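You operate a simulated robot arm through the tools that you are given. There is no shell and no other tool. Be economical: measure what you need, move in short steps, check, and stop when the job is done.

You run a simulated robot arm. Do the job below in one go: nothing can be reset, and whatever is moved stays where it is left.

## Task
Stand the black connector in the grey nest, rub its flash off and put it in the green tray.
Fine: use the green abrasive pad and put it back.

The check looks at the end state, three seconds after you hand in, the way a careful person would. Anything else that was tipped, shoved, dropped, spilled or broken makes it a failure.

## Robot
A 5-joint arm with a two-finger parallel gripper, fixed in place. Base frame: the origin is at the foot of the arm, x ahead of it, y to its left, z up; the work surface is at about z = 0. Units: mm, rad, N and s.
With the tool pointing down near the work surface it reaches from about 260 to 600 mm from the base axis. Its first joint turns from -1.152 to 1.152 rad. The tool tilts only in the upright plane through the base axis and itself; it spins freely about its own axis. Payload 1.57 kg.
The tool frame sits at the grasp point between the pads (the TCP): z along the fingers, y along the line on which they close. The tips reach 30 mm beyond it. The gripper opens to 80 mm. The fingers are 17 mm wide and 12 mm thick; the gripper's body (40 by 82 mm) begins 80 mm behind the TCP.
Orientation is that of the tool frame in the base frame, as a unit quaternion [x, y, z, w]. With the fingers straight down and closing along the base's y, the tool's x points along the base's -x, its y along +y and its z along -z.

## Interface
- The arm moves only by the tool play_rows. Its argument "steps" is a list of rows, each a list of 7 numbers: the closure in counts, from 0 (fully open) to 255 (shut), then the shift along the tool's x, y, z in mm, then the turn, a rotation vector about the tool's x, y, z in rad. In form: [[jaw, tx, ty, tz, wx, wy, wz], ...]. A call has 1 to 8 rows; each row is the pose to reach, as a shift and turn from the pose commanded when the call began, along the tool's axes at that moment. A row lasts 0.2 s, in which the tool goes at most 50 mm and 0.15 rad; a call with a longer step from one row to the next is refused whole, and so is a gripper value outside its range. Where a pose cannot be reached the arm comes as near as it can. A force on the tool above 40 N (or 10 N above the force at the start of the call, whichever is more), or a blocked arm, ends the call early, and 0.2 s more pass. Each finger travels about 153 mm/s and halts on what it meets, pressing with about 21 N; the grip force reading is that of the motor and also rises with nothing between the fingers. The clock runs only during rows and for 0.2 s after the last one: add rows that repeat a pose to give the fingers time. It gives the time, the measured TCP pose, the force on the tool (base axes), the opening and the grip force at its end, in the units of the frame above (readings bear some noise).
- Cameras (640 x 400 px; columns grow to the right, rows downward): "scene" is fixed at [56.1, 418.8, 519.1]; the picture's right is [-0.45, -0.89, 0.00], its down [-0.55, 0.28, -0.78] and it looks along [0.70, -0.35, -0.62] (base axes); focal length 214 px, centre (320, 200). "wrist" rides on the gripper at [-32, 0, -78] in the tool frame; the picture's right is [0.00, -1.00, 0.00], its down [0.97, 0.00, -0.24] and it looks along [0.24, 0.00, 0.97] (tool axes); focal length 218 px, centre (320, 200). There is no depth. A picture from a camera that has moved, and an enlarged one, comes with that camera's place and axes in the base frame and with its lens.
- camera(camera): a new picture of that camera. The clock stands still meanwhile.
- zoom(camera, box): a new picture of the part [left, top, right, bottom] of that camera's present view, enlarged. The clock stands still meanwhile.
- finish_job(): hands the job in; it is judged then, once.

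Work in short steps. Places have to be worked out from the pictures, the camera data and where the tool is seen: move nearer, look again, correct. Check each grasp and each placing, and mend what went wrong. You have 120 turns and 84 pictures in all, those below and enlarged ones among them. Open the gripper and draw the arm clear of the work before you hand the job in, unless the task says otherwise; then end with one line.

The tools are called after ">>>" as a command line: name --pt "numbers of a row" for each row, then --argument value for the rest, lists and objects as JSON in quotes. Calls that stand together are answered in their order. play_rows: Moves the arm, as the interface text tells. Its arguments: {"type":"object","properties":{"steps":{"type":"array"}},"required":["steps"]} The other tools are called the same way: camera (camera) takes a picture; zoom (camera, box) takes an enlarged picture of a part of a camera's view; finish_job () hands the job in.

At the start:

```text
t: 0.0
eef_pos: [343.1, 212.3, 393.0]
tool_rot: [-0.001, 1.0, 0.0, 0.0]
contact_force: [0.3, -0.5, -0.4]
gripper_width: 80.1
grip_force: 0.1
```

scene: 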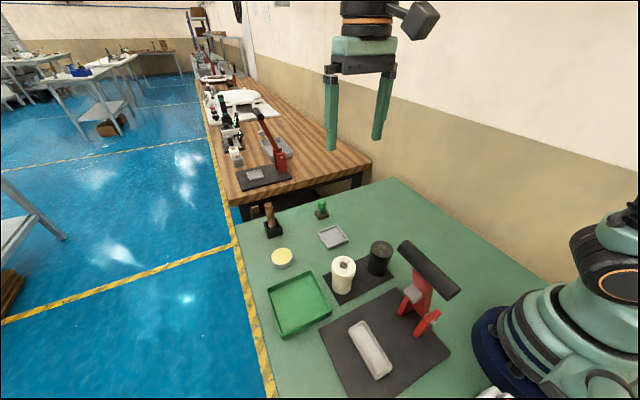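
wrist: 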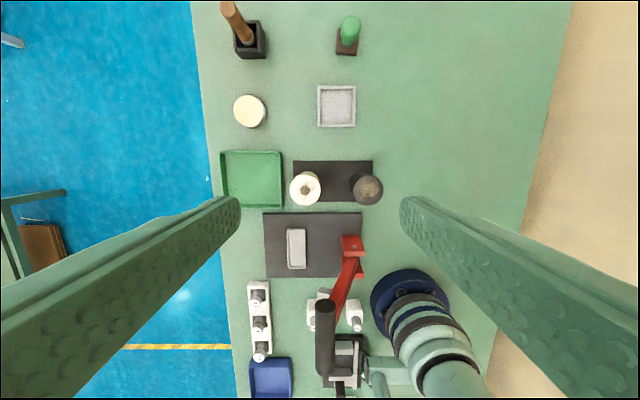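

I'll start by looking closer at the objects to tell them apart.

>>> zoom --camera "scene" --box '[230, 180, 390, 280]'

>>> zoom --camera "scene" --box '[300, 220, 480, 400]'

>>> zoom --camera "wrist" --box '[200, 0, 400, 125]'

>>> zoom --camera "wrist" --box '[200, 140, 440, 400]'

```text
4.00 times, centred on (310, 230) of scene
camera zoom: at [56.1, 418.8, 519.1], right [-0.45, -0.89, 0.0], down [-0.55, 0.28, -0.78], along [0.7, -0.35, -0.62], focal length 858 px, centre (360, 80)
```

zoom: 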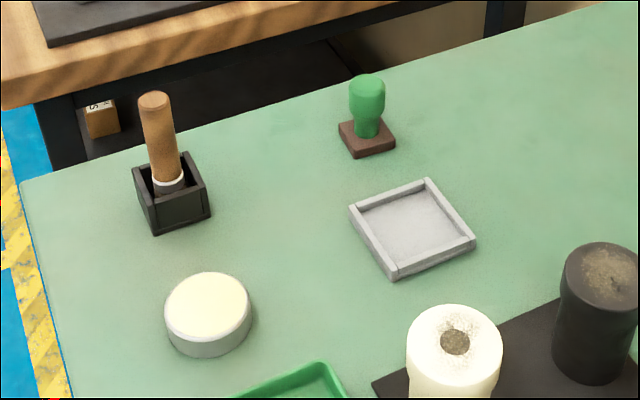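

```text
2.22 times, centred on (390, 310) of scene
camera zoom: at [56.1, 418.8, 519.1], right [-0.45, -0.89, 0.0], down [-0.55, 0.28, -0.78], along [0.7, -0.35, -0.62], focal length 477 px, centre (164, -44)
```

zoom: 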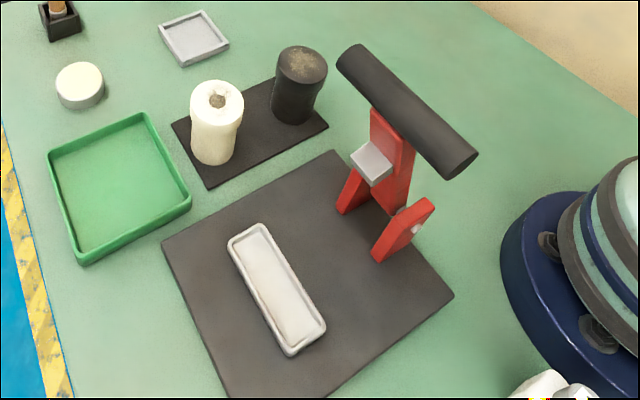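

```text
3.20 times, centred on (300, 62) of wrist
camera zoom: at [375.7, 212.8, 470.6], right [0.0, -1.0, 0.0], down [-0.97, 0.0, 0.24], along [-0.24, 0.0, -0.97], focal length 698 px, centre (384, 640)
```

zoom: 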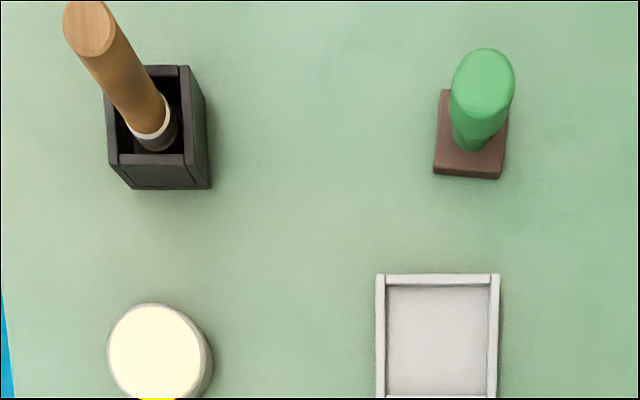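

```text
1.54 times, centred on (320, 270) of wrist
camera zoom: at [375.7, 212.8, 470.6], right [0.0, -1.0, 0.0], down [-0.97, 0.0, 0.24], along [-0.24, 0.0, -0.97], focal length 336 px, centre (320, 92)
```

zoom: 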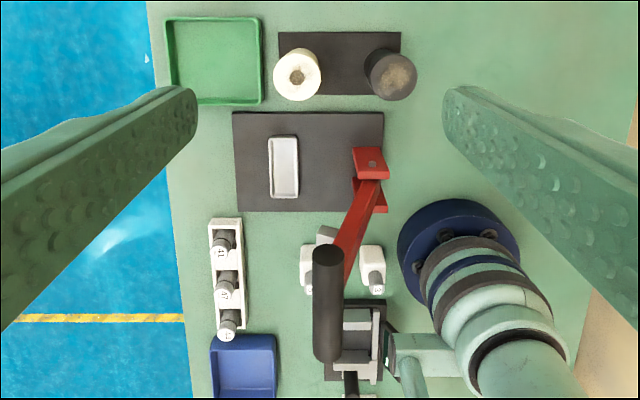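

The workspace: two upright cylinders (white, black) with rough tops on a dark plate, a square grey tray near (453,179), a green knob on a brown base near (554,163), and the green tray near (306,362). I'll move out and lower for a closer look at the knob and the grey square.

>>> play_rows --pt "0 -27 -8 28 0 0 0" --pt "0 -54 -16 56 0 0 0" --pt "0 -81 -24 84 0 0 0" --pt "0 -108 -32 112 0 0 0" --pt "0 -137 -42 143 0 0 0" --pt "0 -137 -42 143 0 0 0"

>>> camera --camera "wrist"

```text
t: 1.4
eef_pos: [478.6, 169.8, 246.4]
tool_rot: [0.0, 1.0, 0.0, 0.0]
contact_force: [-0.2, 0.0, -0.1]
gripper_width: 80.2
grip_force: 0.0
```

```text
77 pictures are left
camera wrist: at [511.1, 170.0, 324.3], right [0.0, -1.0, 0.0], down [-0.97, 0.0, 0.24], along [-0.24, 0.0, -0.97], focal length 218 px, centre (320, 200)
```

wrist: 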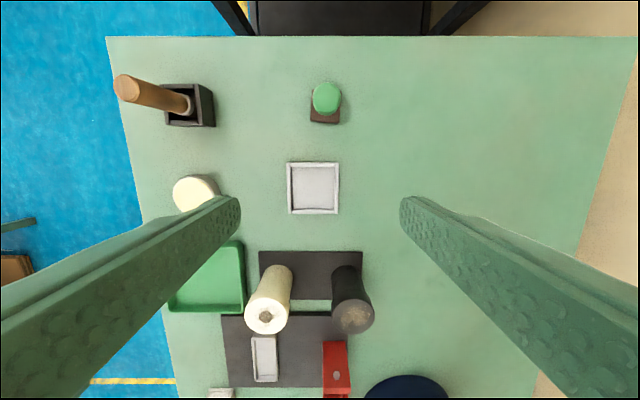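

>>> zoom --camera "wrist" --box '[270, 70, 370, 220]'

>>> zoom --camera "wrist" --box '[210, 240, 400, 400]'

>>> zoom --camera "scene" --box '[300, 190, 350, 255]'

>>> zoom --camera "scene" --box '[320, 225, 410, 305]'

```text
2.67 times, centred on (320, 145) of wrist
camera zoom: at [511.1, 170.0, 324.3], right [0.0, -1.0, 0.0], down [-0.97, 0.0, 0.24], along [-0.24, 0.0, -0.97], focal length 582 px, centre (320, 347)
```

zoom: 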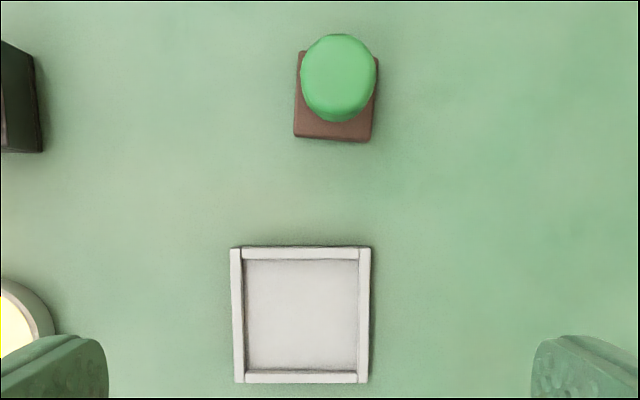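

```text
2.50 times, centred on (305, 320) of wrist
camera zoom: at [511.1, 170.0, 324.3], right [0.0, -1.0, 0.0], down [-0.97, 0.0, 0.24], along [-0.24, 0.0, -0.97], focal length 546 px, centre (358, -100)
```

zoom: 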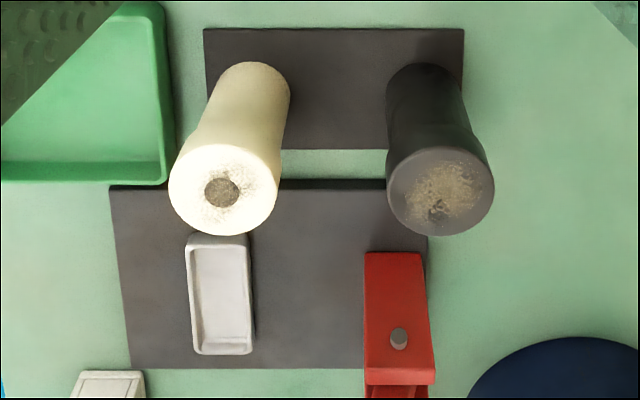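

```text
6.15 times, centred on (325, 222) of scene
camera zoom: at [56.1, 418.8, 519.1], right [-0.45, -0.89, 0.0], down [-0.55, 0.28, -0.78], along [0.7, -0.35, -0.62], focal length 1320 px, centre (289, 62)
```

zoom: 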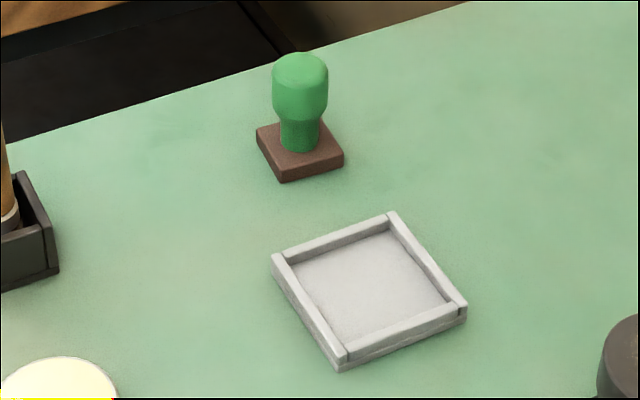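

```text
5.00 times, centred on (365, 265) of scene
camera zoom: at [56.1, 418.8, 519.1], right [-0.45, -0.89, 0.0], down [-0.55, 0.28, -0.78], along [0.7, -0.35, -0.62], focal length 1072 px, centre (95, -125)
```

zoom: 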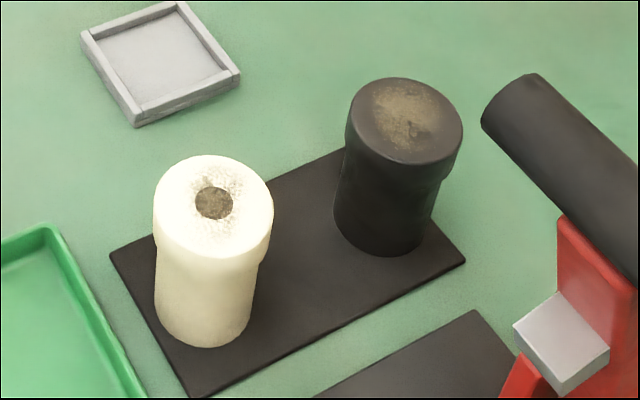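

The black cap-topped cylinder (about (300,130), top z≈92, cap ≈55 mm wide) is the connector with flash on top, the grey square is the nest, the green-handled block the pad. I'll move above the connector at z≈200 and check alignment.

>>> play_rows --pt "0 45 -10 11 0 0 0" --pt "0 90 -20 23 0 0 0" --pt "0 135 -30 35 0 0 0" --pt "0 179 -40 46 0 0 0" --pt "0 179 -40 46 0 0 0"

>>> camera --camera "wrist"

>>> camera --camera "scene"

```text
t: 2.6
eef_pos: [301.9, 129.4, 209.5]
tool_rot: [0.0, 1.0, 0.001, 0.001]
contact_force: [0.4, -0.3, -0.8]
gripper_width: 80.2
grip_force: 0.0
```

```text
72 pictures are left
camera wrist: at [333.5, 130.0, 287.1], right [0.0, -1.0, 0.0], down [-0.97, 0.0, 0.24], along [-0.24, 0.0, -0.97], focal length 218 px, centre (320, 200)
```

wrist: 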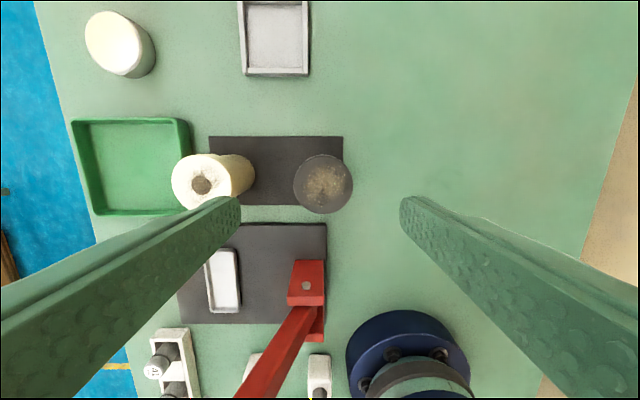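

```text
71 pictures are left
```

scene: 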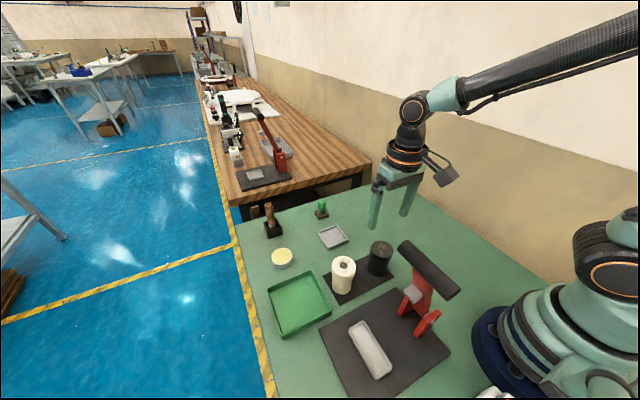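

Top centre computed at (300,127), well aligned. Descend toward z≈105 first and read the pose.

>>> play_rows --pt "0 0 0 35 0 0 0" --pt "0 1 -2 70 0 0 0" --pt "0 1 -2 100 0 0 0" --pt "0 1 -2 100 0 0 0" --pt "0 1 -2 100 0 0 0"

>>> zoom --camera "scene" --box '[320, 160, 480, 310]'

>>> camera --camera "wrist"

```text
t: 3.8
eef_pos: [297.9, 127.2, 105.8]
tool_rot: [0.0, 1.0, -0.001, 0.0]
contact_force: [0.9, 0.0, 0.4]
gripper_width: 80.2
grip_force: 0.0
```

```text
2.67 times, centred on (400, 235) of scene
camera zoom: at [56.1, 418.8, 519.1], right [-0.45, -0.89, 0.0], down [-0.55, 0.28, -0.78], along [0.7, -0.35, -0.62], focal length 572 px, centre (107, 107)
```

zoom: 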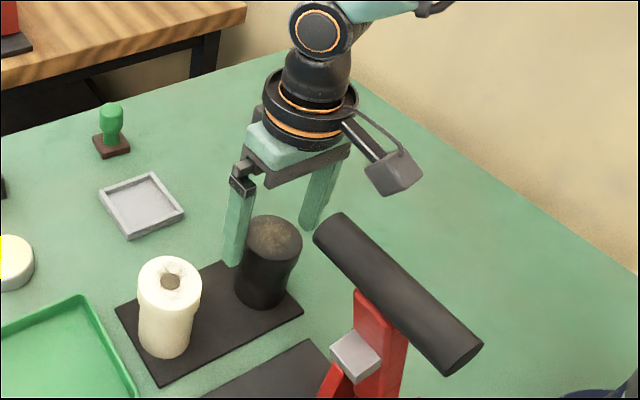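

```text
69 pictures are left
camera wrist: at [331.0, 127.4, 184.2], right [0.0, -1.0, 0.0], down [-0.97, 0.0, 0.24], along [-0.24, 0.0, -0.97], focal length 218 px, centre (320, 200)
```

wrist: 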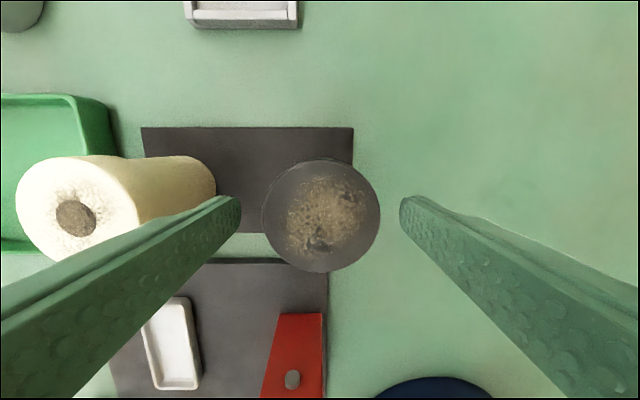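

Centered: connector at (300,127), top z≈87. Descend to z≈72 and close.

>>> play_rows --pt "0 -2 0 17 0 0 0" --pt "0 -2 0 34 0 0 0" --pt "0 -2 0 34 0 0 0" --pt "255 -2 0 34 0 0 0" --pt "255 -2 0 34 0 0 0" --pt "255 -2 0 34 0 0 0"

```text
t: 5.2
eef_pos: [301.3, 129.0, 70.2]
tool_rot: [0.0, 1.0, 0.0, 0.0]
contact_force: [0.1, -1.4, 3.2]
gripper_width: 55.1
grip_force: 21.2
```

Gripped at 55 mm. Lift 60 mm and look.

>>> play_rows --pt "255 0 0 -15 0 0 0" --pt "255 0 0 -40 0 0 0" --pt "255 0 0 -70 0 0 0" --pt "255 0 0 -70 0 0 0"

>>> zoom --camera "scene" --box '[300, 120, 480, 310]'

```text
t: 6.2
eef_pos: [300.9, 130.0, 140.2]
tool_rot: [0.0, 1.0, 0.001, 0.0]
contact_force: [-1.7, -0.6, -1.0]
gripper_width: 55.0
grip_force: 21.2
```

```text
2.11 times, centred on (390, 215) of scene
camera zoom: at [56.1, 418.8, 519.1], right [-0.45, -0.89, 0.0], down [-0.55, 0.28, -0.78], along [0.7, -0.35, -0.62], focal length 452 px, centre (173, 168)
```

zoom: 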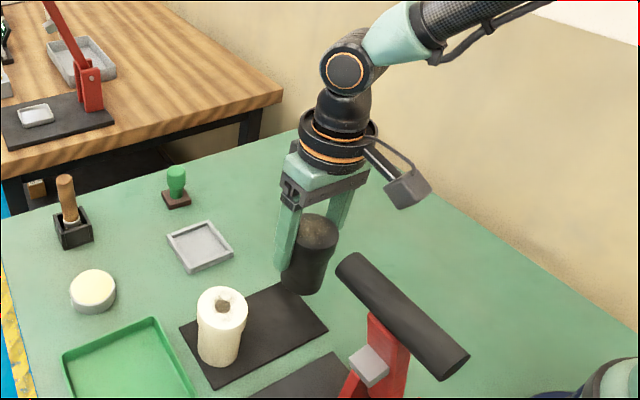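

Held upright. Move over the nest (451,180) at this height and look.

>>> play_rows --pt "255 -35 12 0 0 0 0" --pt "255 -70 24 0 0 0 0" --pt "255 -110 37 0 0 0 0" --pt "255 -150 50 0 0 0 0" --pt "255 -150 50 0 0 0 0" --pt "255 -150 50 0 0 0 0"

>>> camera --camera "wrist"

>>> zoom --camera "scene" --box '[260, 120, 420, 280]'

```text
t: 7.6
eef_pos: [449.9, 180.5, 142.3]
tool_rot: [-0.001, 1.0, 0.0, 0.0]
contact_force: [0.8, -0.5, -1.4]
gripper_width: 55.3
grip_force: 20.8
```

```text
67 pictures are left
camera wrist: at [483.2, 180.9, 220.7], right [0.0, -1.0, 0.0], down [-0.97, 0.0, 0.24], along [-0.24, 0.0, -0.97], focal length 218 px, centre (320, 200)
```

wrist: 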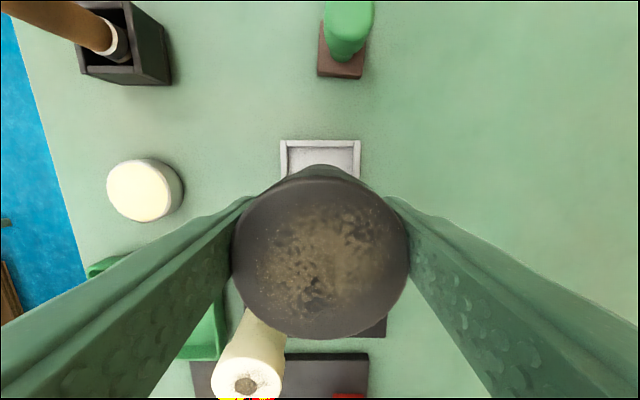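

```text
2.50 times, centred on (340, 200) of scene
camera zoom: at [56.1, 418.8, 519.1], right [-0.45, -0.89, 0.0], down [-0.55, 0.28, -0.78], along [0.7, -0.35, -0.62], focal length 536 px, centre (270, 200)
```

zoom: 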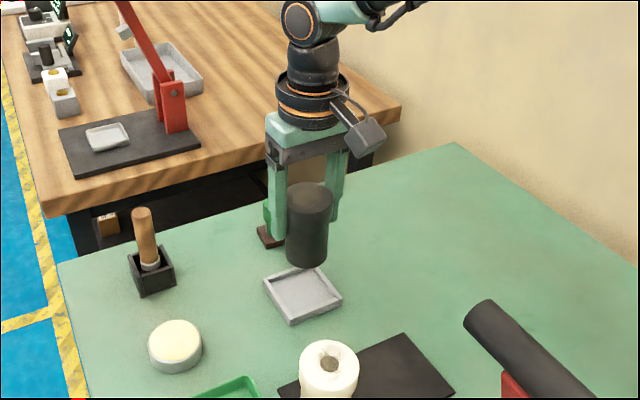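

Aligned over the nest (centre ≈(451,181)). Lower to ≈80, then creep.

>>> play_rows --pt "255 0 0 20 0 0 0" --pt "255 0 0 40 0 0 0" --pt "255 -1 0 60 0 0 0" --pt "255 -1 0 60 0 0 0" --pt "255 -1 0 60 0 0 0"

>>> zoom --camera "scene" --box '[290, 180, 390, 260]'

```text
t: 8.8
eef_pos: [450.8, 179.4, 81.9]
tool_rot: [0.0, 1.0, 0.0, 0.0]
contact_force: [0.0, 0.2, -0.1]
gripper_width: 55.1
grip_force: 20.8
```

```text
5.00 times, centred on (340, 220) of scene
camera zoom: at [56.1, 418.8, 519.1], right [-0.45, -0.89, 0.0], down [-0.55, 0.28, -0.78], along [0.7, -0.35, -0.62], focal length 1072 px, centre (220, 100)
```

zoom: 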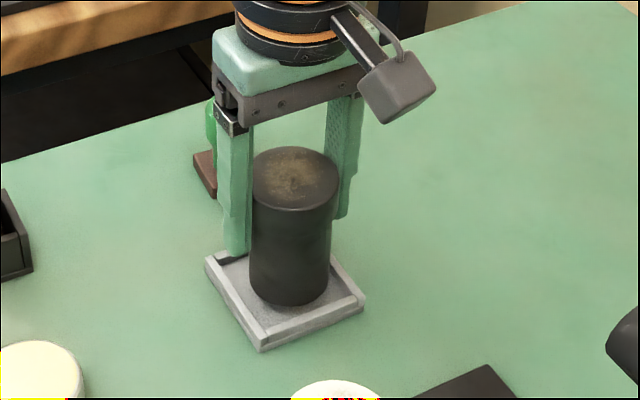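

Inside the walls, still a gap. Creep down.

>>> play_rows --pt "255 0 0 3 0 0 0" --pt "255 0 0 6 0 0 0" --pt "255 0 0 8 0 0 0" --pt "255 0 0 9 0 0 0" --pt "255 0 0 9 0 0 0"

```text
t: 10.0
eef_pos: [452.0, 178.7, 71.2]
tool_rot: [0.0, 1.0, 0.0, 0.0]
contact_force: [-1.2, -4.0, 13.6]
gripper_width: 55.4
grip_force: 21.2
```

Seated (13.6 N upward). Open and rise straight up.

>>> play_rows --pt "255 0 0 -1 0 0 0" --pt "60 0 0 -1 0 0 0" --pt "0 0 0 -1 0 0 0" --pt "0 0 0 -1 0 0 0" --pt "0 0 0 -40 0 0 0" --pt "0 0 0 -80 0 0 0" --pt "0 0 0 -100 0 0 0" --pt "0 0 0 -100 0 0 0"

>>> camera --camera "wrist"

>>> zoom --camera "scene" --box '[290, 180, 390, 260]'

```text
t: 11.8
eef_pos: [450.9, 177.3, 170.0]
tool_rot: [0.001, 1.0, 0.0, 0.0]
contact_force: [-1.0, 0.6, -0.3]
gripper_width: 79.8
grip_force: 0.0
```

```text
64 pictures are left
camera wrist: at [484.2, 177.7, 247.3], right [0.0, -1.0, 0.0], down [-0.97, 0.0, 0.24], along [-0.24, 0.0, -0.97], focal length 218 px, centre (320, 200)
```

wrist: 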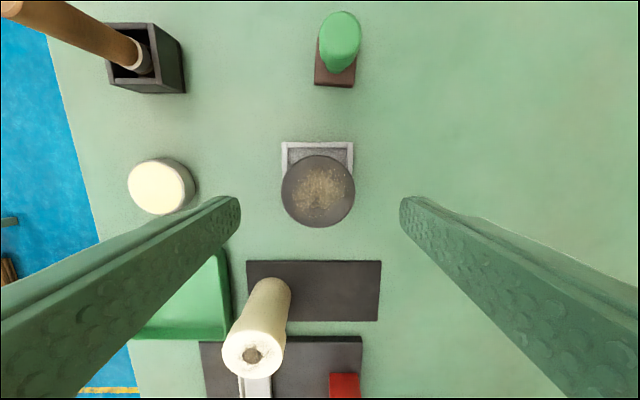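

```text
5.00 times, centred on (340, 220) of scene
camera zoom: at [56.1, 418.8, 519.1], right [-0.45, -0.89, 0.0], down [-0.55, 0.28, -0.78], along [0.7, -0.35, -0.62], focal length 1072 px, centre (220, 100)
```

zoom: 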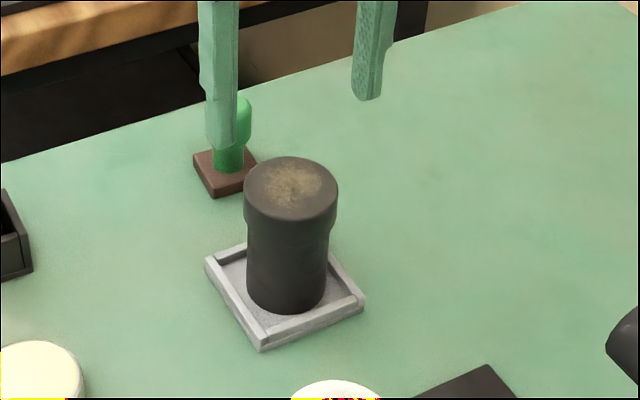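

Connector stands in the nest. Now move above the pad handle (560,163.5).

>>> play_rows --pt "0 -30 -4 0 0 0 0" --pt "0 -60 -8 0 0 0 0" --pt "0 -90 -12 10 0 0 0" --pt "0 -109 -14 40 0 0 0" --pt "0 -109 -14 40 0 0 0" --pt "0 -109 -14 40 0 0 0"

>>> camera --camera "wrist"

>>> zoom --camera "scene" --box '[280, 150, 380, 250]'

```text
t: 13.2
eef_pos: [564.2, 163.8, 128.1]
tool_rot: [0.0, 1.0, 0.0, 0.0]
contact_force: [0.0, -0.1, -0.3]
gripper_width: 80.1
grip_force: 0.0
```

```text
62 pictures are left
camera wrist: at [596.5, 164.7, 205.8], right [0.0, -1.0, 0.0], down [-0.97, 0.0, 0.24], along [-0.24, 0.0, -0.97], focal length 218 px, centre (320, 200)
```

wrist: 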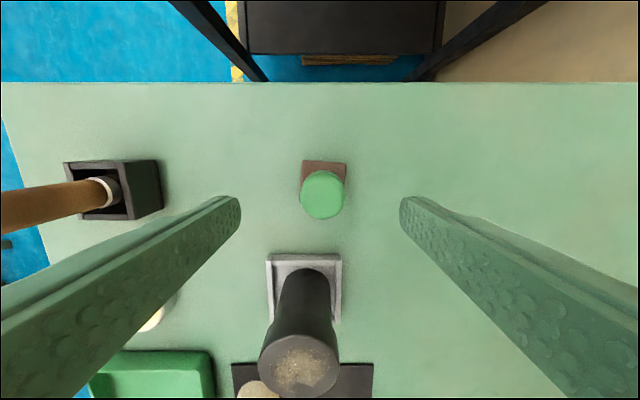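

```text
4.00 times, centred on (330, 200) of scene
camera zoom: at [56.1, 418.8, 519.1], right [-0.45, -0.89, 0.0], down [-0.55, 0.28, -0.78], along [0.7, -0.35, -0.62], focal length 858 px, centre (280, 200)
```

zoom: 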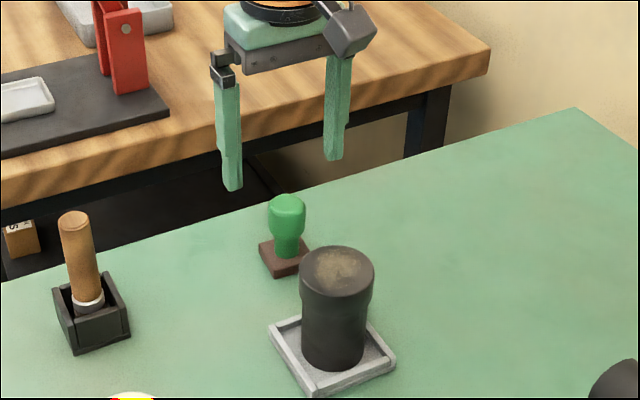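

Handle axis ≈(565,163), base square ≈42 mm. Descend to z≈50 and grip the handle.

>>> play_rows --pt "0 -1 0 25 0 0 0" --pt "0 -1 0 50 0 0 0" --pt "0 -1 0 70 0 0 0" --pt "0 -1 0 78 0 0 0" --pt "0 -1 0 78 0 0 0"

>>> camera --camera "wrist"

>>> zoom --camera "scene" --box '[280, 170, 360, 250]'

```text
t: 14.4
eef_pos: [564.6, 164.6, 52.2]
tool_rot: [0.0, 1.0, 0.0, 0.0]
contact_force: [0.3, -1.1, 0.7]
gripper_width: 80.1
grip_force: 0.1
```

```text
60 pictures are left
camera wrist: at [596.0, 164.8, 129.1], right [0.0, -1.0, 0.0], down [-0.97, 0.0, 0.24], along [-0.24, 0.0, -0.97], focal length 218 px, centre (320, 200)
```

wrist: 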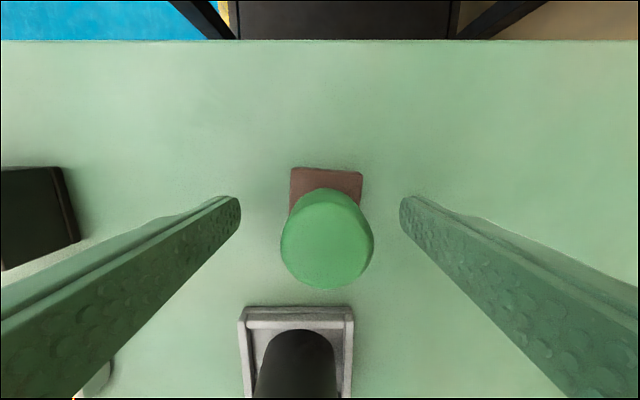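

```text
5.00 times, centred on (320, 210) of scene
camera zoom: at [56.1, 418.8, 519.1], right [-0.45, -0.89, 0.0], down [-0.55, 0.28, -0.78], along [0.7, -0.35, -0.62], focal length 1072 px, centre (320, 150)
```

zoom: 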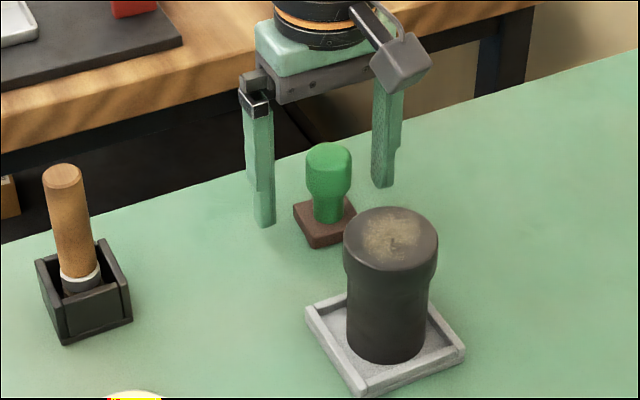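

Handle ≈2 mm off to −y; small shift, then close.

>>> play_rows --pt "0 -2 -1.5 2 0 0 0" --pt "0 -2 -1.5 2 0 0 0" --pt "150 -2 -1.5 2 0 0 0" --pt "255 -2 -1.5 2 0 0 0" --pt "255 -2 -1.5 2 0 0 0" --pt "255 -2 -1.5 2 0 0 0"

>>> camera --camera "wrist"

>>> zoom --camera "scene" --box '[280, 170, 360, 250]'

```text
t: 15.8
eef_pos: [565.5, 163.1, 49.9]
tool_rot: [0.001, 1.0, -0.001, 0.0]
contact_force: [-0.1, -0.7, 1.8]
gripper_width: 30.6
grip_force: 21.3
```

```text
58 pictures are left
camera wrist: at [597.9, 163.8, 128.3], right [0.0, -1.0, 0.0], down [-0.97, 0.0, 0.24], along [-0.24, 0.0, -0.97], focal length 218 px, centre (320, 200)
```

wrist: 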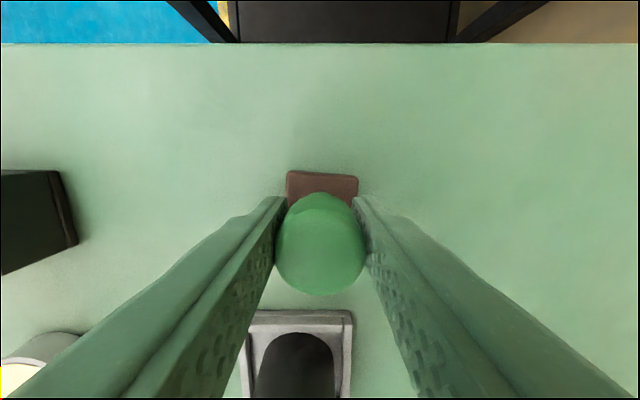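

```text
5.00 times, centred on (320, 210) of scene
camera zoom: at [56.1, 418.8, 519.1], right [-0.45, -0.89, 0.0], down [-0.55, 0.28, -0.78], along [0.7, -0.35, -0.62], focal length 1072 px, centre (320, 150)
```

zoom: 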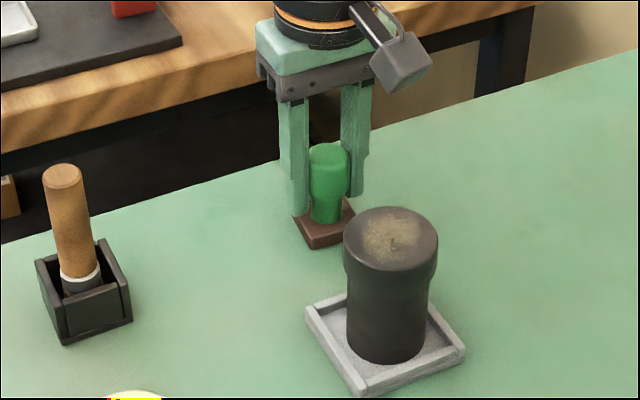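

Gripped (30.6 mm) with pad resting at TCP z≈50. Lift 110 mm.

>>> play_rows --pt "255 0 0 -15 0 0 0" --pt "255 0 0 -45 0 0 0" --pt "255 0 0 -80 0 0 0" --pt "255 0 0 -110 0 0 0" --pt "255 0 0 -110 0 0 0"

>>> zoom --camera "scene" --box '[270, 130, 370, 250]'

```text
t: 17.0
eef_pos: [563.5, 160.1, 162.4]
tool_rot: [0.0, 1.0, 0.001, 0.001]
contact_force: [0.3, 0.4, -0.3]
gripper_width: 30.7
grip_force: 21.3
```

```text
3.33 times, centred on (320, 190) of scene
camera zoom: at [56.1, 418.8, 519.1], right [-0.45, -0.89, 0.0], down [-0.55, 0.28, -0.78], along [0.7, -0.35, -0.62], focal length 715 px, centre (320, 233)
```

zoom: 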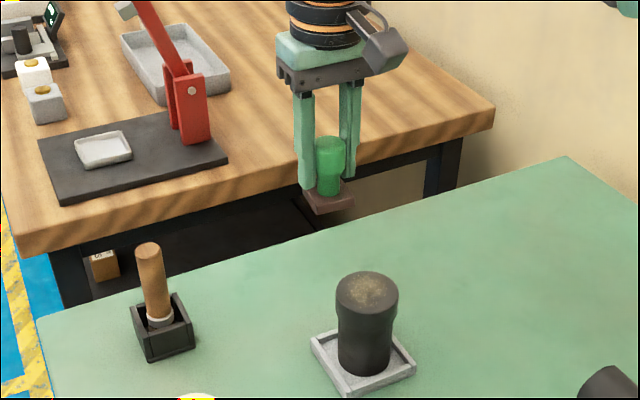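

Pad held cleanly. Move over the connector (≈(452,178)) staying high.

>>> play_rows --pt "255 30 4 0 0 0 0" --pt "255 60 8 0 0 0 0" --pt "255 90 12 0 0 0 0" --pt "255 113 15.5 0 0 0 0" --pt "255 113 15.5 10 0 0 0" --pt "255 113 15.5 10 0 0 0"

>>> zoom --camera "scene" --box '[290, 150, 390, 250]'

>>> camera --camera "wrist"

```text
t: 18.4
eef_pos: [451.8, 178.2, 149.3]
tool_rot: [0.0, 1.0, -0.001, 0.0]
contact_force: [-0.6, 0.1, -0.9]
gripper_width: 30.6
grip_force: 21.4
```

```text
4.00 times, centred on (340, 200) of scene
camera zoom: at [56.1, 418.8, 519.1], right [-0.45, -0.89, 0.0], down [-0.55, 0.28, -0.78], along [0.7, -0.35, -0.62], focal length 858 px, centre (240, 200)
```

zoom: 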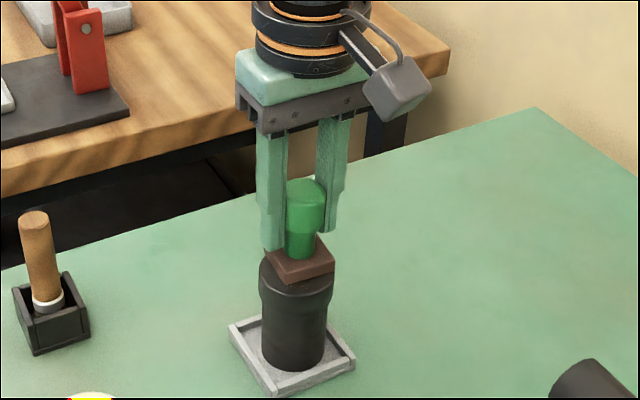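

```text
54 pictures are left
camera wrist: at [483.4, 178.9, 227.5], right [0.0, -1.0, 0.0], down [-0.97, 0.0, 0.24], along [-0.24, 0.0, -0.97], focal length 218 px, centre (320, 200)
```

wrist: 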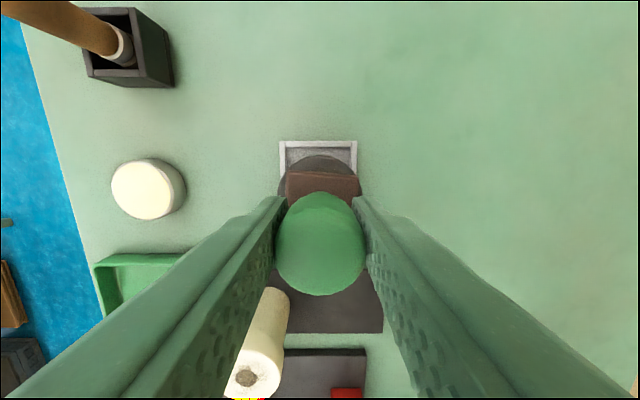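

Centred over the top, about 10 mm above. Creep down until contact.

>>> play_rows --pt "255 0 0 4 0 0 0" --pt "255 0 0 7 0 0 0" --pt "255 0 0 9 0 0 0" --pt "255 0 0 11 0 0 0" --pt "255 0 0 11 0 0 0"

```text
t: 19.6
eef_pos: [451.1, 178.4, 141.4]
tool_rot: [0.0, 1.0, 0.001, 0.001]
contact_force: [-5.1, -0.3, 15.2]
gripper_width: 30.4
grip_force: 21.6
```

Contact at ≈15 N. Ease slightly and rub with short strokes along y and x.

>>> play_rows --pt "255 0 0 -0.7 0 0 0" --pt "255 0 6 -0.7 0 0 0" --pt "255 0 0 -0.7 0 0 0" --pt "255 0 -6 -0.7 0 0 0" --pt "255 0 0 -0.7 0 0 0" --pt "255 6 0 -0.7 0 0 0" --pt "255 -6 0 -0.7 0 0 0" --pt "255 0 0 -0.7 0 0 0"

>>> zoom --camera "scene" --box '[290, 150, 390, 250]'

```text
t: 21.4
eef_pos: [451.1, 177.4, 140.3]
tool_rot: [0.0, 1.0, 0.0, 0.0]
contact_force: [2.6, -0.4, 6.8]
gripper_width: 30.4
grip_force: 21.1
```

```text
4.00 times, centred on (340, 200) of scene
camera zoom: at [56.1, 418.8, 519.1], right [-0.45, -0.89, 0.0], down [-0.55, 0.28, -0.78], along [0.7, -0.35, -0.62], focal length 858 px, centre (240, 200)
```

zoom: 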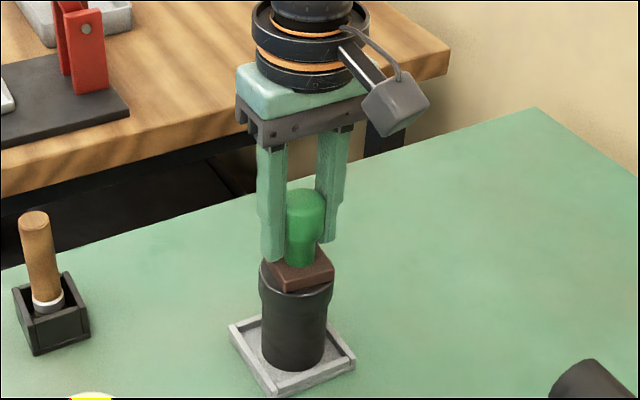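

Stable at ≈7 N. More strokes, somewhat wider, then lift to inspect.

>>> play_rows --pt "255 0 10 0.3 0 0 0" --pt "255 0 -10 0.3 0 0 0" --pt "255 0 10 0.3 0 0 0" --pt "255 0 -10 0.3 0 0 0" --pt "255 0 10 0.3 0 0 0" --pt "255 0 -10 0.3 0 0 0" --pt "255 0 0 0.3 0 0 0" --pt "255 0 0 0.3 0 0 0"

>>> play_rows --pt "255 10 0 0 0 0 0" --pt "255 -10 0 0 0 0 0" --pt "255 10 0 0 0 0 0" --pt "255 -10 0 0 0 0 0" --pt "255 10 0 0 0 0 0" --pt "255 -10 0 0 0 0 0" --pt "255 0 0 0 0 0 0" --pt "255 0 0 0 0 0 0"

>>> play_rows --pt "255 0 0 -10 0 0 0" --pt "255 -20 0 -15 0 0 0" --pt "255 -50 0 -15 0 0 0" --pt "255 -80 0 -15 0 0 0" --pt "255 -80 0 -15 0 0 0"

>>> zoom --camera "scene" --box '[310, 190, 370, 250]'

>>> camera --camera "wrist"

```text
t: 23.2
eef_pos: [453.1, 178.3, 139.7]
tool_rot: [0.0, 1.0, 0.0, 0.0]
contact_force: [0.7, -1.3, 4.6]
gripper_width: 30.6
grip_force: 20.9
```

```text
t: 25.0
eef_pos: [451.4, 178.1, 139.0]
tool_rot: [0.0, 1.0, 0.001, 0.0]
contact_force: [0.2, 1.1, -1.3]
gripper_width: 30.7
grip_force: 20.8
```

```text
t: 26.2
eef_pos: [533.2, 180.3, 152.9]
tool_rot: [-0.001, 1.0, 0.0, 0.0]
contact_force: [-0.8, 0.1, -1.1]
gripper_width: 30.4
grip_force: 21.2
```

```text
6.67 times, centred on (340, 220) of scene
camera zoom: at [56.1, 418.8, 519.1], right [-0.45, -0.89, 0.0], down [-0.55, 0.28, -0.78], along [0.7, -0.35, -0.62], focal length 1430 px, centre (187, 67)
```

zoom: 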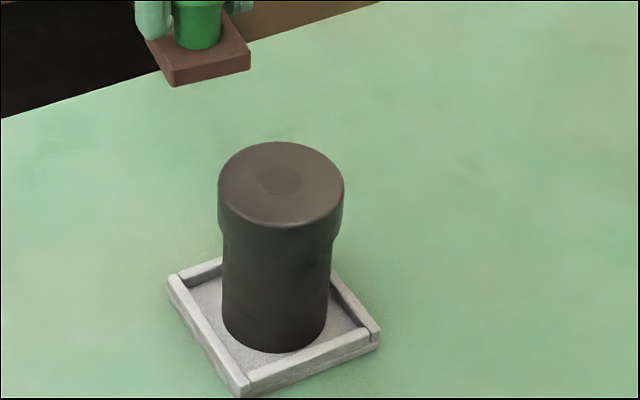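

```text
51 pictures are left
camera wrist: at [565.7, 179.6, 230.9], right [0.0, -1.0, 0.0], down [-0.97, 0.0, 0.24], along [-0.24, 0.0, -0.97], focal length 218 px, centre (320, 200)
```

wrist: 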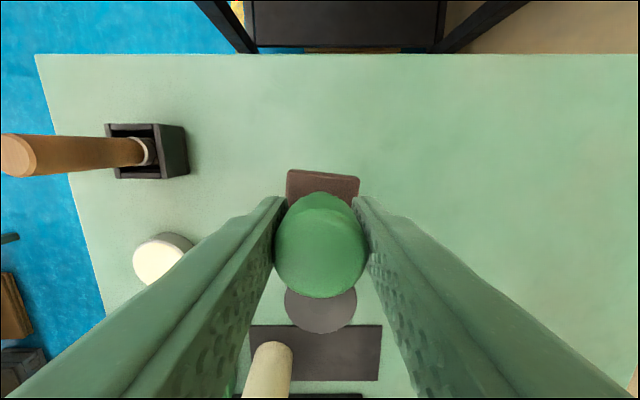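

Flash seems gone; zoom hard on the top to confirm.

>>> zoom --camera "scene" --box '[326, 202, 346, 214]'

```text
16.00 times, centred on (336, 208) of scene
camera zoom: at [56.1, 418.8, 519.1], right [-0.45, -0.89, 0.0], down [-0.55, 0.28, -0.78], along [0.7, -0.35, -0.62], focal length 3432 px, centre (64, 72)
```

zoom: 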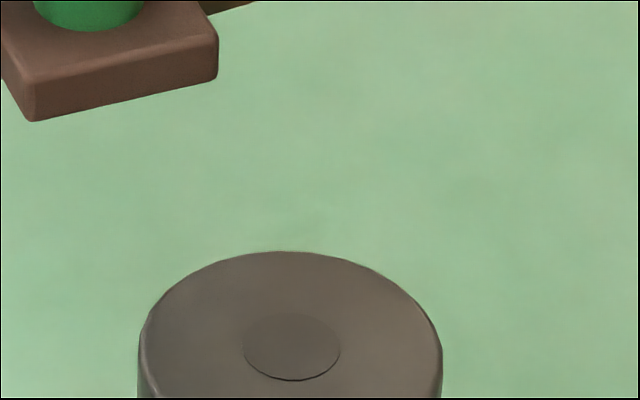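

Clean. Return the pad to its spot (565,163): move over, lower to ≈60.

>>> play_rows --pt "255 -17 -8 0 0 0 0" --pt "255 -33 -15.5 15 0 0 0" --pt "255 -33 -15.5 40 0 0 0" --pt "255 -33 -15.5 65 0 0 0" --pt "255 -33 -15.5 85 0 0 0" --pt "255 -33 -15.5 98 0 0 0" --pt "255 -33 -15.5 98 0 0 0"

>>> camera --camera "wrist"

```text
t: 27.8
eef_pos: [567.0, 163.1, 56.4]
tool_rot: [0.0, 1.0, 0.0, 0.0]
contact_force: [-0.6, 1.0, -0.5]
gripper_width: 30.8
grip_force: 21.0
```

```text
49 pictures are left
camera wrist: at [599.4, 163.4, 134.1], right [0.0, -1.0, 0.0], down [-0.97, 0.0, 0.24], along [-0.24, 0.0, -0.97], focal length 218 px, centre (320, 200)
```

wrist: 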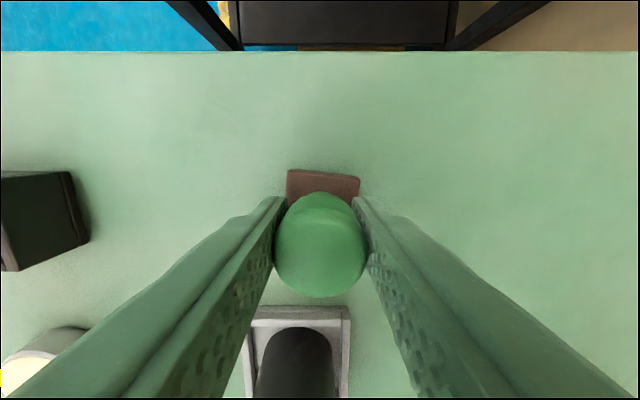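

Matches the original location. Creep down to contact.

>>> play_rows --pt "255 0 0 2 0 0 0" --pt "255 0 0 4 0 0 0" --pt "255 0 0 6 0 0 0" --pt "255 0 0 7 0 0 0" --pt "255 0 0 7 0 0 0"

```text
t: 29.0
eef_pos: [564.5, 163.8, 49.7]
tool_rot: [-0.001, 1.0, 0.0, 0.0]
contact_force: [-0.4, -0.1, 0.4]
gripper_width: 30.6
grip_force: 20.7
```

>>> zoom --camera "scene" --box '[300, 190, 340, 220]'

>>> play_rows --pt "255 0 0 0.7 0 0 0" --pt "255 0 0 1.3 0 0 0" --pt "255 0 0 1.3 0 0 0"

```text
13.33 times, centred on (320, 205) of scene
camera zoom: at [56.1, 418.8, 519.1], right [-0.45, -0.89, 0.0], down [-0.55, 0.28, -0.78], along [0.7, -0.35, -0.62], focal length 2860 px, centre (320, 133)
```

zoom: 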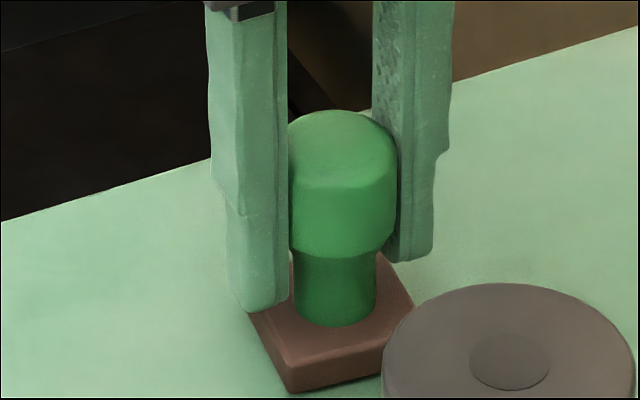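

```text
t: 29.8
eef_pos: [563.7, 163.7, 49.3]
tool_rot: [0.0, 1.0, -0.001, 0.0]
contact_force: [-0.4, 0.4, -0.9]
gripper_width: 30.8
grip_force: 21.3
```

Not touching yet (force ≈0); continue in small steps.

>>> play_rows --pt "255 0 0 0.7 0 0 0" --pt "255 0 0 1.4 0 0 0" --pt "255 0 0 1.4 0 0 0"

```text
t: 30.6
eef_pos: [565.8, 163.6, 48.1]
tool_rot: [0.0, 1.0, 0.0, 0.0]
contact_force: [1.0, 1.2, 3.9]
gripper_width: 30.7
grip_force: 21.0
```

Contact starts. Release and rise.

>>> play_rows --pt "255 0 0 0.4 0 0 0" --pt "170 0 0 0.4 0 0 0" --pt "80 0 0 0 0 0 0" --pt "0 0 0 0 0 0 0" --pt "0 0 0 0 0 0 0" --pt "0 0 0 -40 0 0 0" --pt "0 0 0 -80 0 0 0" --pt "0 0 0 -80 0 0 0"

>>> camera --camera "wrist"

>>> zoom --camera "scene" --box '[290, 180, 370, 240]'

```text
t: 32.4
eef_pos: [566.0, 165.6, 126.2]
tool_rot: [-0.001, 1.0, 0.0, 0.0]
contact_force: [0.1, 0.4, 0.0]
gripper_width: 79.7
grip_force: 0.0
```

```text
47 pictures are left
camera wrist: at [598.1, 165.6, 204.6], right [0.0, -1.0, 0.0], down [-0.97, 0.0, 0.24], along [-0.24, 0.0, -0.97], focal length 218 px, centre (320, 200)
```

wrist: 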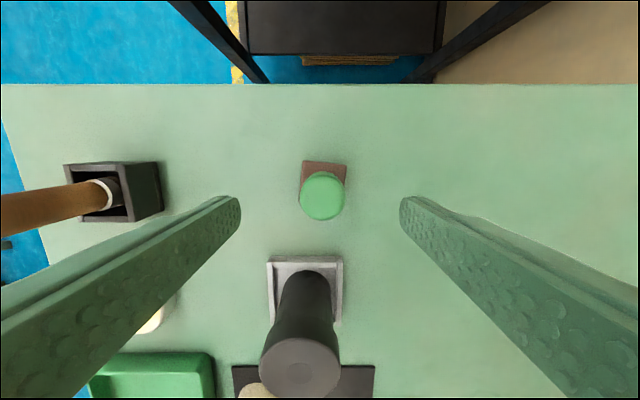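

```text
6.67 times, centred on (330, 210) of scene
camera zoom: at [56.1, 418.8, 519.1], right [-0.45, -0.89, 0.0], down [-0.55, 0.28, -0.78], along [0.7, -0.35, -0.62], focal length 1430 px, centre (253, 133)
```

zoom: 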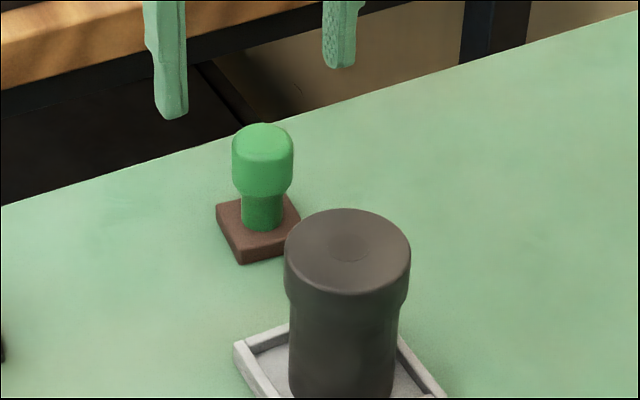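

Pad is back in its place. Rise and go back above the connector.

>>> play_rows --pt "0 0 0 -30 0 0 0" --pt "0 20 3 -43 0 0 0" --pt "0 55 7 -43 0 0 0" --pt "0 90 12 -43 0 0 0" --pt "0 113 15.5 -43 0 0 0" --pt "0 113 15.5 -43 0 0 0"

>>> camera --camera "wrist"

```text
t: 33.8
eef_pos: [452.0, 177.6, 171.8]
tool_rot: [0.0, 1.0, -0.001, 0.0]
contact_force: [-0.1, 0.7, 0.5]
gripper_width: 79.9
grip_force: 0.1
```

```text
45 pictures are left
camera wrist: at [484.6, 177.6, 248.7], right [0.0, -1.0, 0.0], down [-0.97, 0.0, 0.24], along [-0.24, 0.0, -0.97], focal length 218 px, centre (320, 200)
```

wrist: 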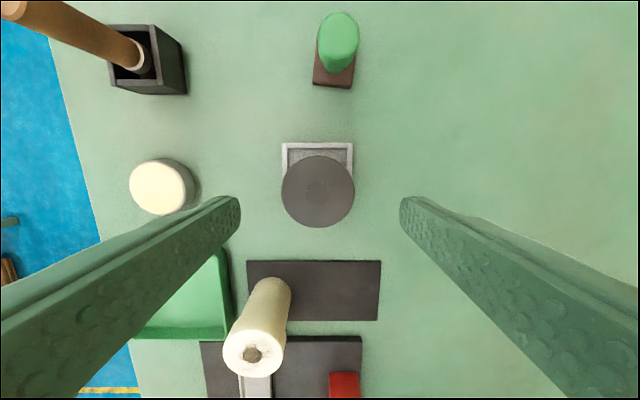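

Connector unmoved. Descend 99 mm to z≈72, grip, lift 75.

>>> play_rows --pt "0 0 0 35 0 0 0" --pt "0 0 0 70 0 0 0" --pt "0 0 0 99 0 0 0" --pt "0 0 0 99 0 0 0" --pt "255 0 0 99 0 0 0" --pt "255 0 0 99 0 0 0" --pt "255 0 0 99 0 0 0"

>>> play_rows --pt "255 0 0 -15 0 0 0" --pt "255 0 0 -45 0 0 0" --pt "255 0 0 -80 0 0 0" --pt "255 0 0 -80 0 0 0"

>>> camera --camera "scene"

```text
t: 35.4
eef_pos: [451.6, 173.8, 72.0]
tool_rot: [0.001, 1.0, 0.0, 0.001]
contact_force: [-0.3, 0.0, 0.2]
gripper_width: 55.1
grip_force: 20.7
```

```text
t: 36.4
eef_pos: [453.7, 173.4, 152.2]
tool_rot: [0.001, 1.0, 0.0, 0.0]
contact_force: [0.3, 0.3, -1.4]
gripper_width: 55.3
grip_force: 21.0
```

```text
44 pictures are left
```

scene: 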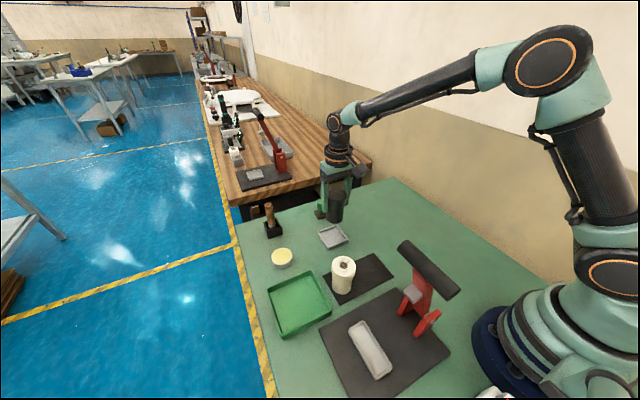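

Connector held. Raise and move over the green tray (≈(310,362)).

>>> play_rows --pt "255 0 0 -40 0 0 0" --pt "255 25 33 -40 0 0 0" --pt "255 52 67 -40 0 0 0" --pt "255 80 103 -40 0 0 0" --pt "255 107 138 -40 0 0 0" --pt "255 130 168 -40 0 0 0" --pt "255 142 186 -40 0 0 0" --pt "255 142 186 -40 0 0 0"

>>> camera --camera "wrist"

>>> zoom --camera "scene" --box '[220, 150, 400, 360]'

```text
t: 38.2
eef_pos: [308.8, 364.6, 193.1]
tool_rot: [0.001, 1.0, 0.0, 0.0]
contact_force: [0.0, -0.5, -1.0]
gripper_width: 55.2
grip_force: 21.5
```

```text
43 pictures are left
camera wrist: at [340.5, 364.6, 270.7], right [0.0, -1.0, 0.0], down [-0.97, 0.0, 0.24], along [-0.24, 0.0, -0.97], focal length 218 px, centre (320, 200)
```

wrist: 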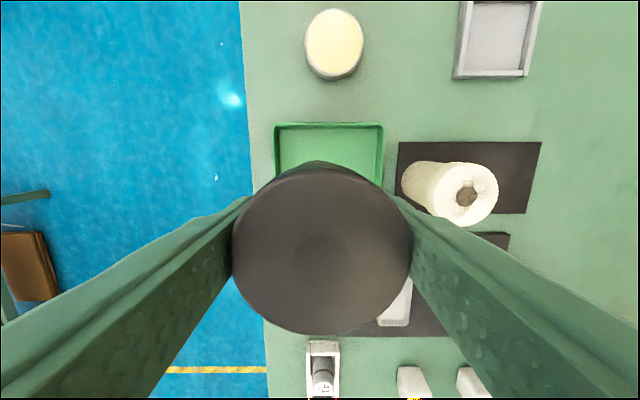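

```text
1.90 times, centred on (310, 255) of scene
camera zoom: at [56.1, 418.8, 519.1], right [-0.45, -0.89, 0.0], down [-0.55, 0.28, -0.78], along [0.7, -0.35, -0.62], focal length 408 px, centre (339, 95)
```

zoom: 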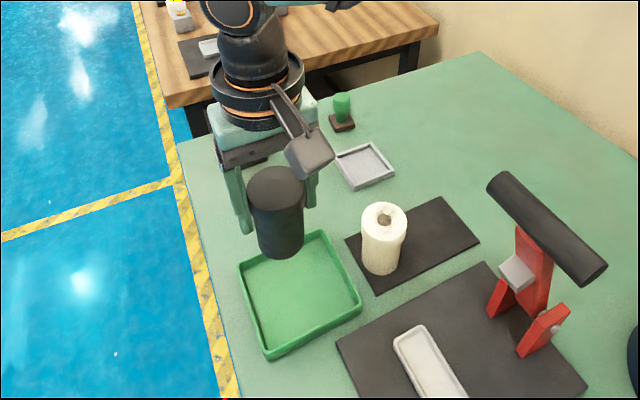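

Tray centre refined to ≈(303,355). Shift and lower to ≈82.

>>> play_rows --pt "255 5 -9 10 0 0 0" --pt "255 5 -9 40 0 0 0" --pt "255 5 -9 70 0 0 0" --pt "255 5 -9 95 0 0 0" --pt "255 5 -9 110 0 0 0" --pt "255 5 -9 110 0 0 0"

>>> zoom --camera "scene" --box '[220, 200, 400, 360]'

```text
t: 39.6
eef_pos: [302.7, 354.7, 81.4]
tool_rot: [-0.001, 1.0, 0.0, 0.0]
contact_force: [0.3, 0.0, -1.0]
gripper_width: 55.2
grip_force: 21.3
```

```text
2.50 times, centred on (310, 280) of scene
camera zoom: at [56.1, 418.8, 519.1], right [-0.45, -0.89, 0.0], down [-0.55, 0.28, -0.78], along [0.7, -0.35, -0.62], focal length 536 px, centre (345, 0)
```

zoom: 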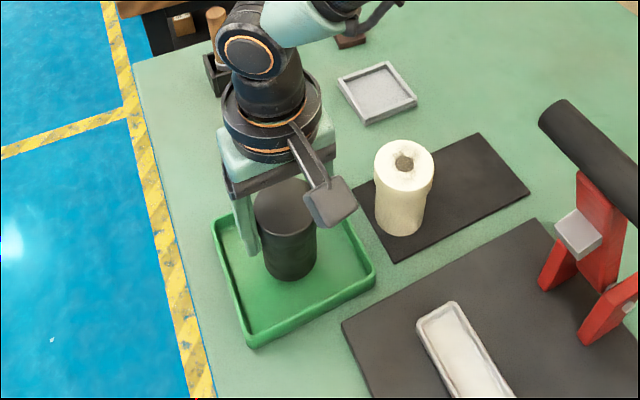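

Inside the rim. Creep down to contact.

>>> play_rows --pt "255 0 0 3 0 0 0" --pt "255 0 0 6 0 0 0" --pt "255 0 0 8 0 0 0" --pt "255 0 0 10 0 0 0" --pt "255 0 0 10 0 0 0"

```text
t: 40.8
eef_pos: [304.4, 354.6, 71.8]
tool_rot: [0.0, 1.0, 0.001, 0.0]
contact_force: [0.5, 0.0, -1.7]
gripper_width: 54.7
grip_force: 20.7
```

No contact yet; continue in finer steps.

>>> play_rows --pt "255 0 0 1 0 0 0" --pt "255 0 0 2 0 0 0" --pt "255 0 0 3 0 0 0" --pt "255 0 0 3 0 0 0"

```text
t: 41.8
eef_pos: [306.3, 356.1, 69.4]
tool_rot: [0.001, 1.0, 0.0, 0.002]
contact_force: [-4.5, 2.2, 16.3]
gripper_width: 55.1
grip_force: 20.7
```

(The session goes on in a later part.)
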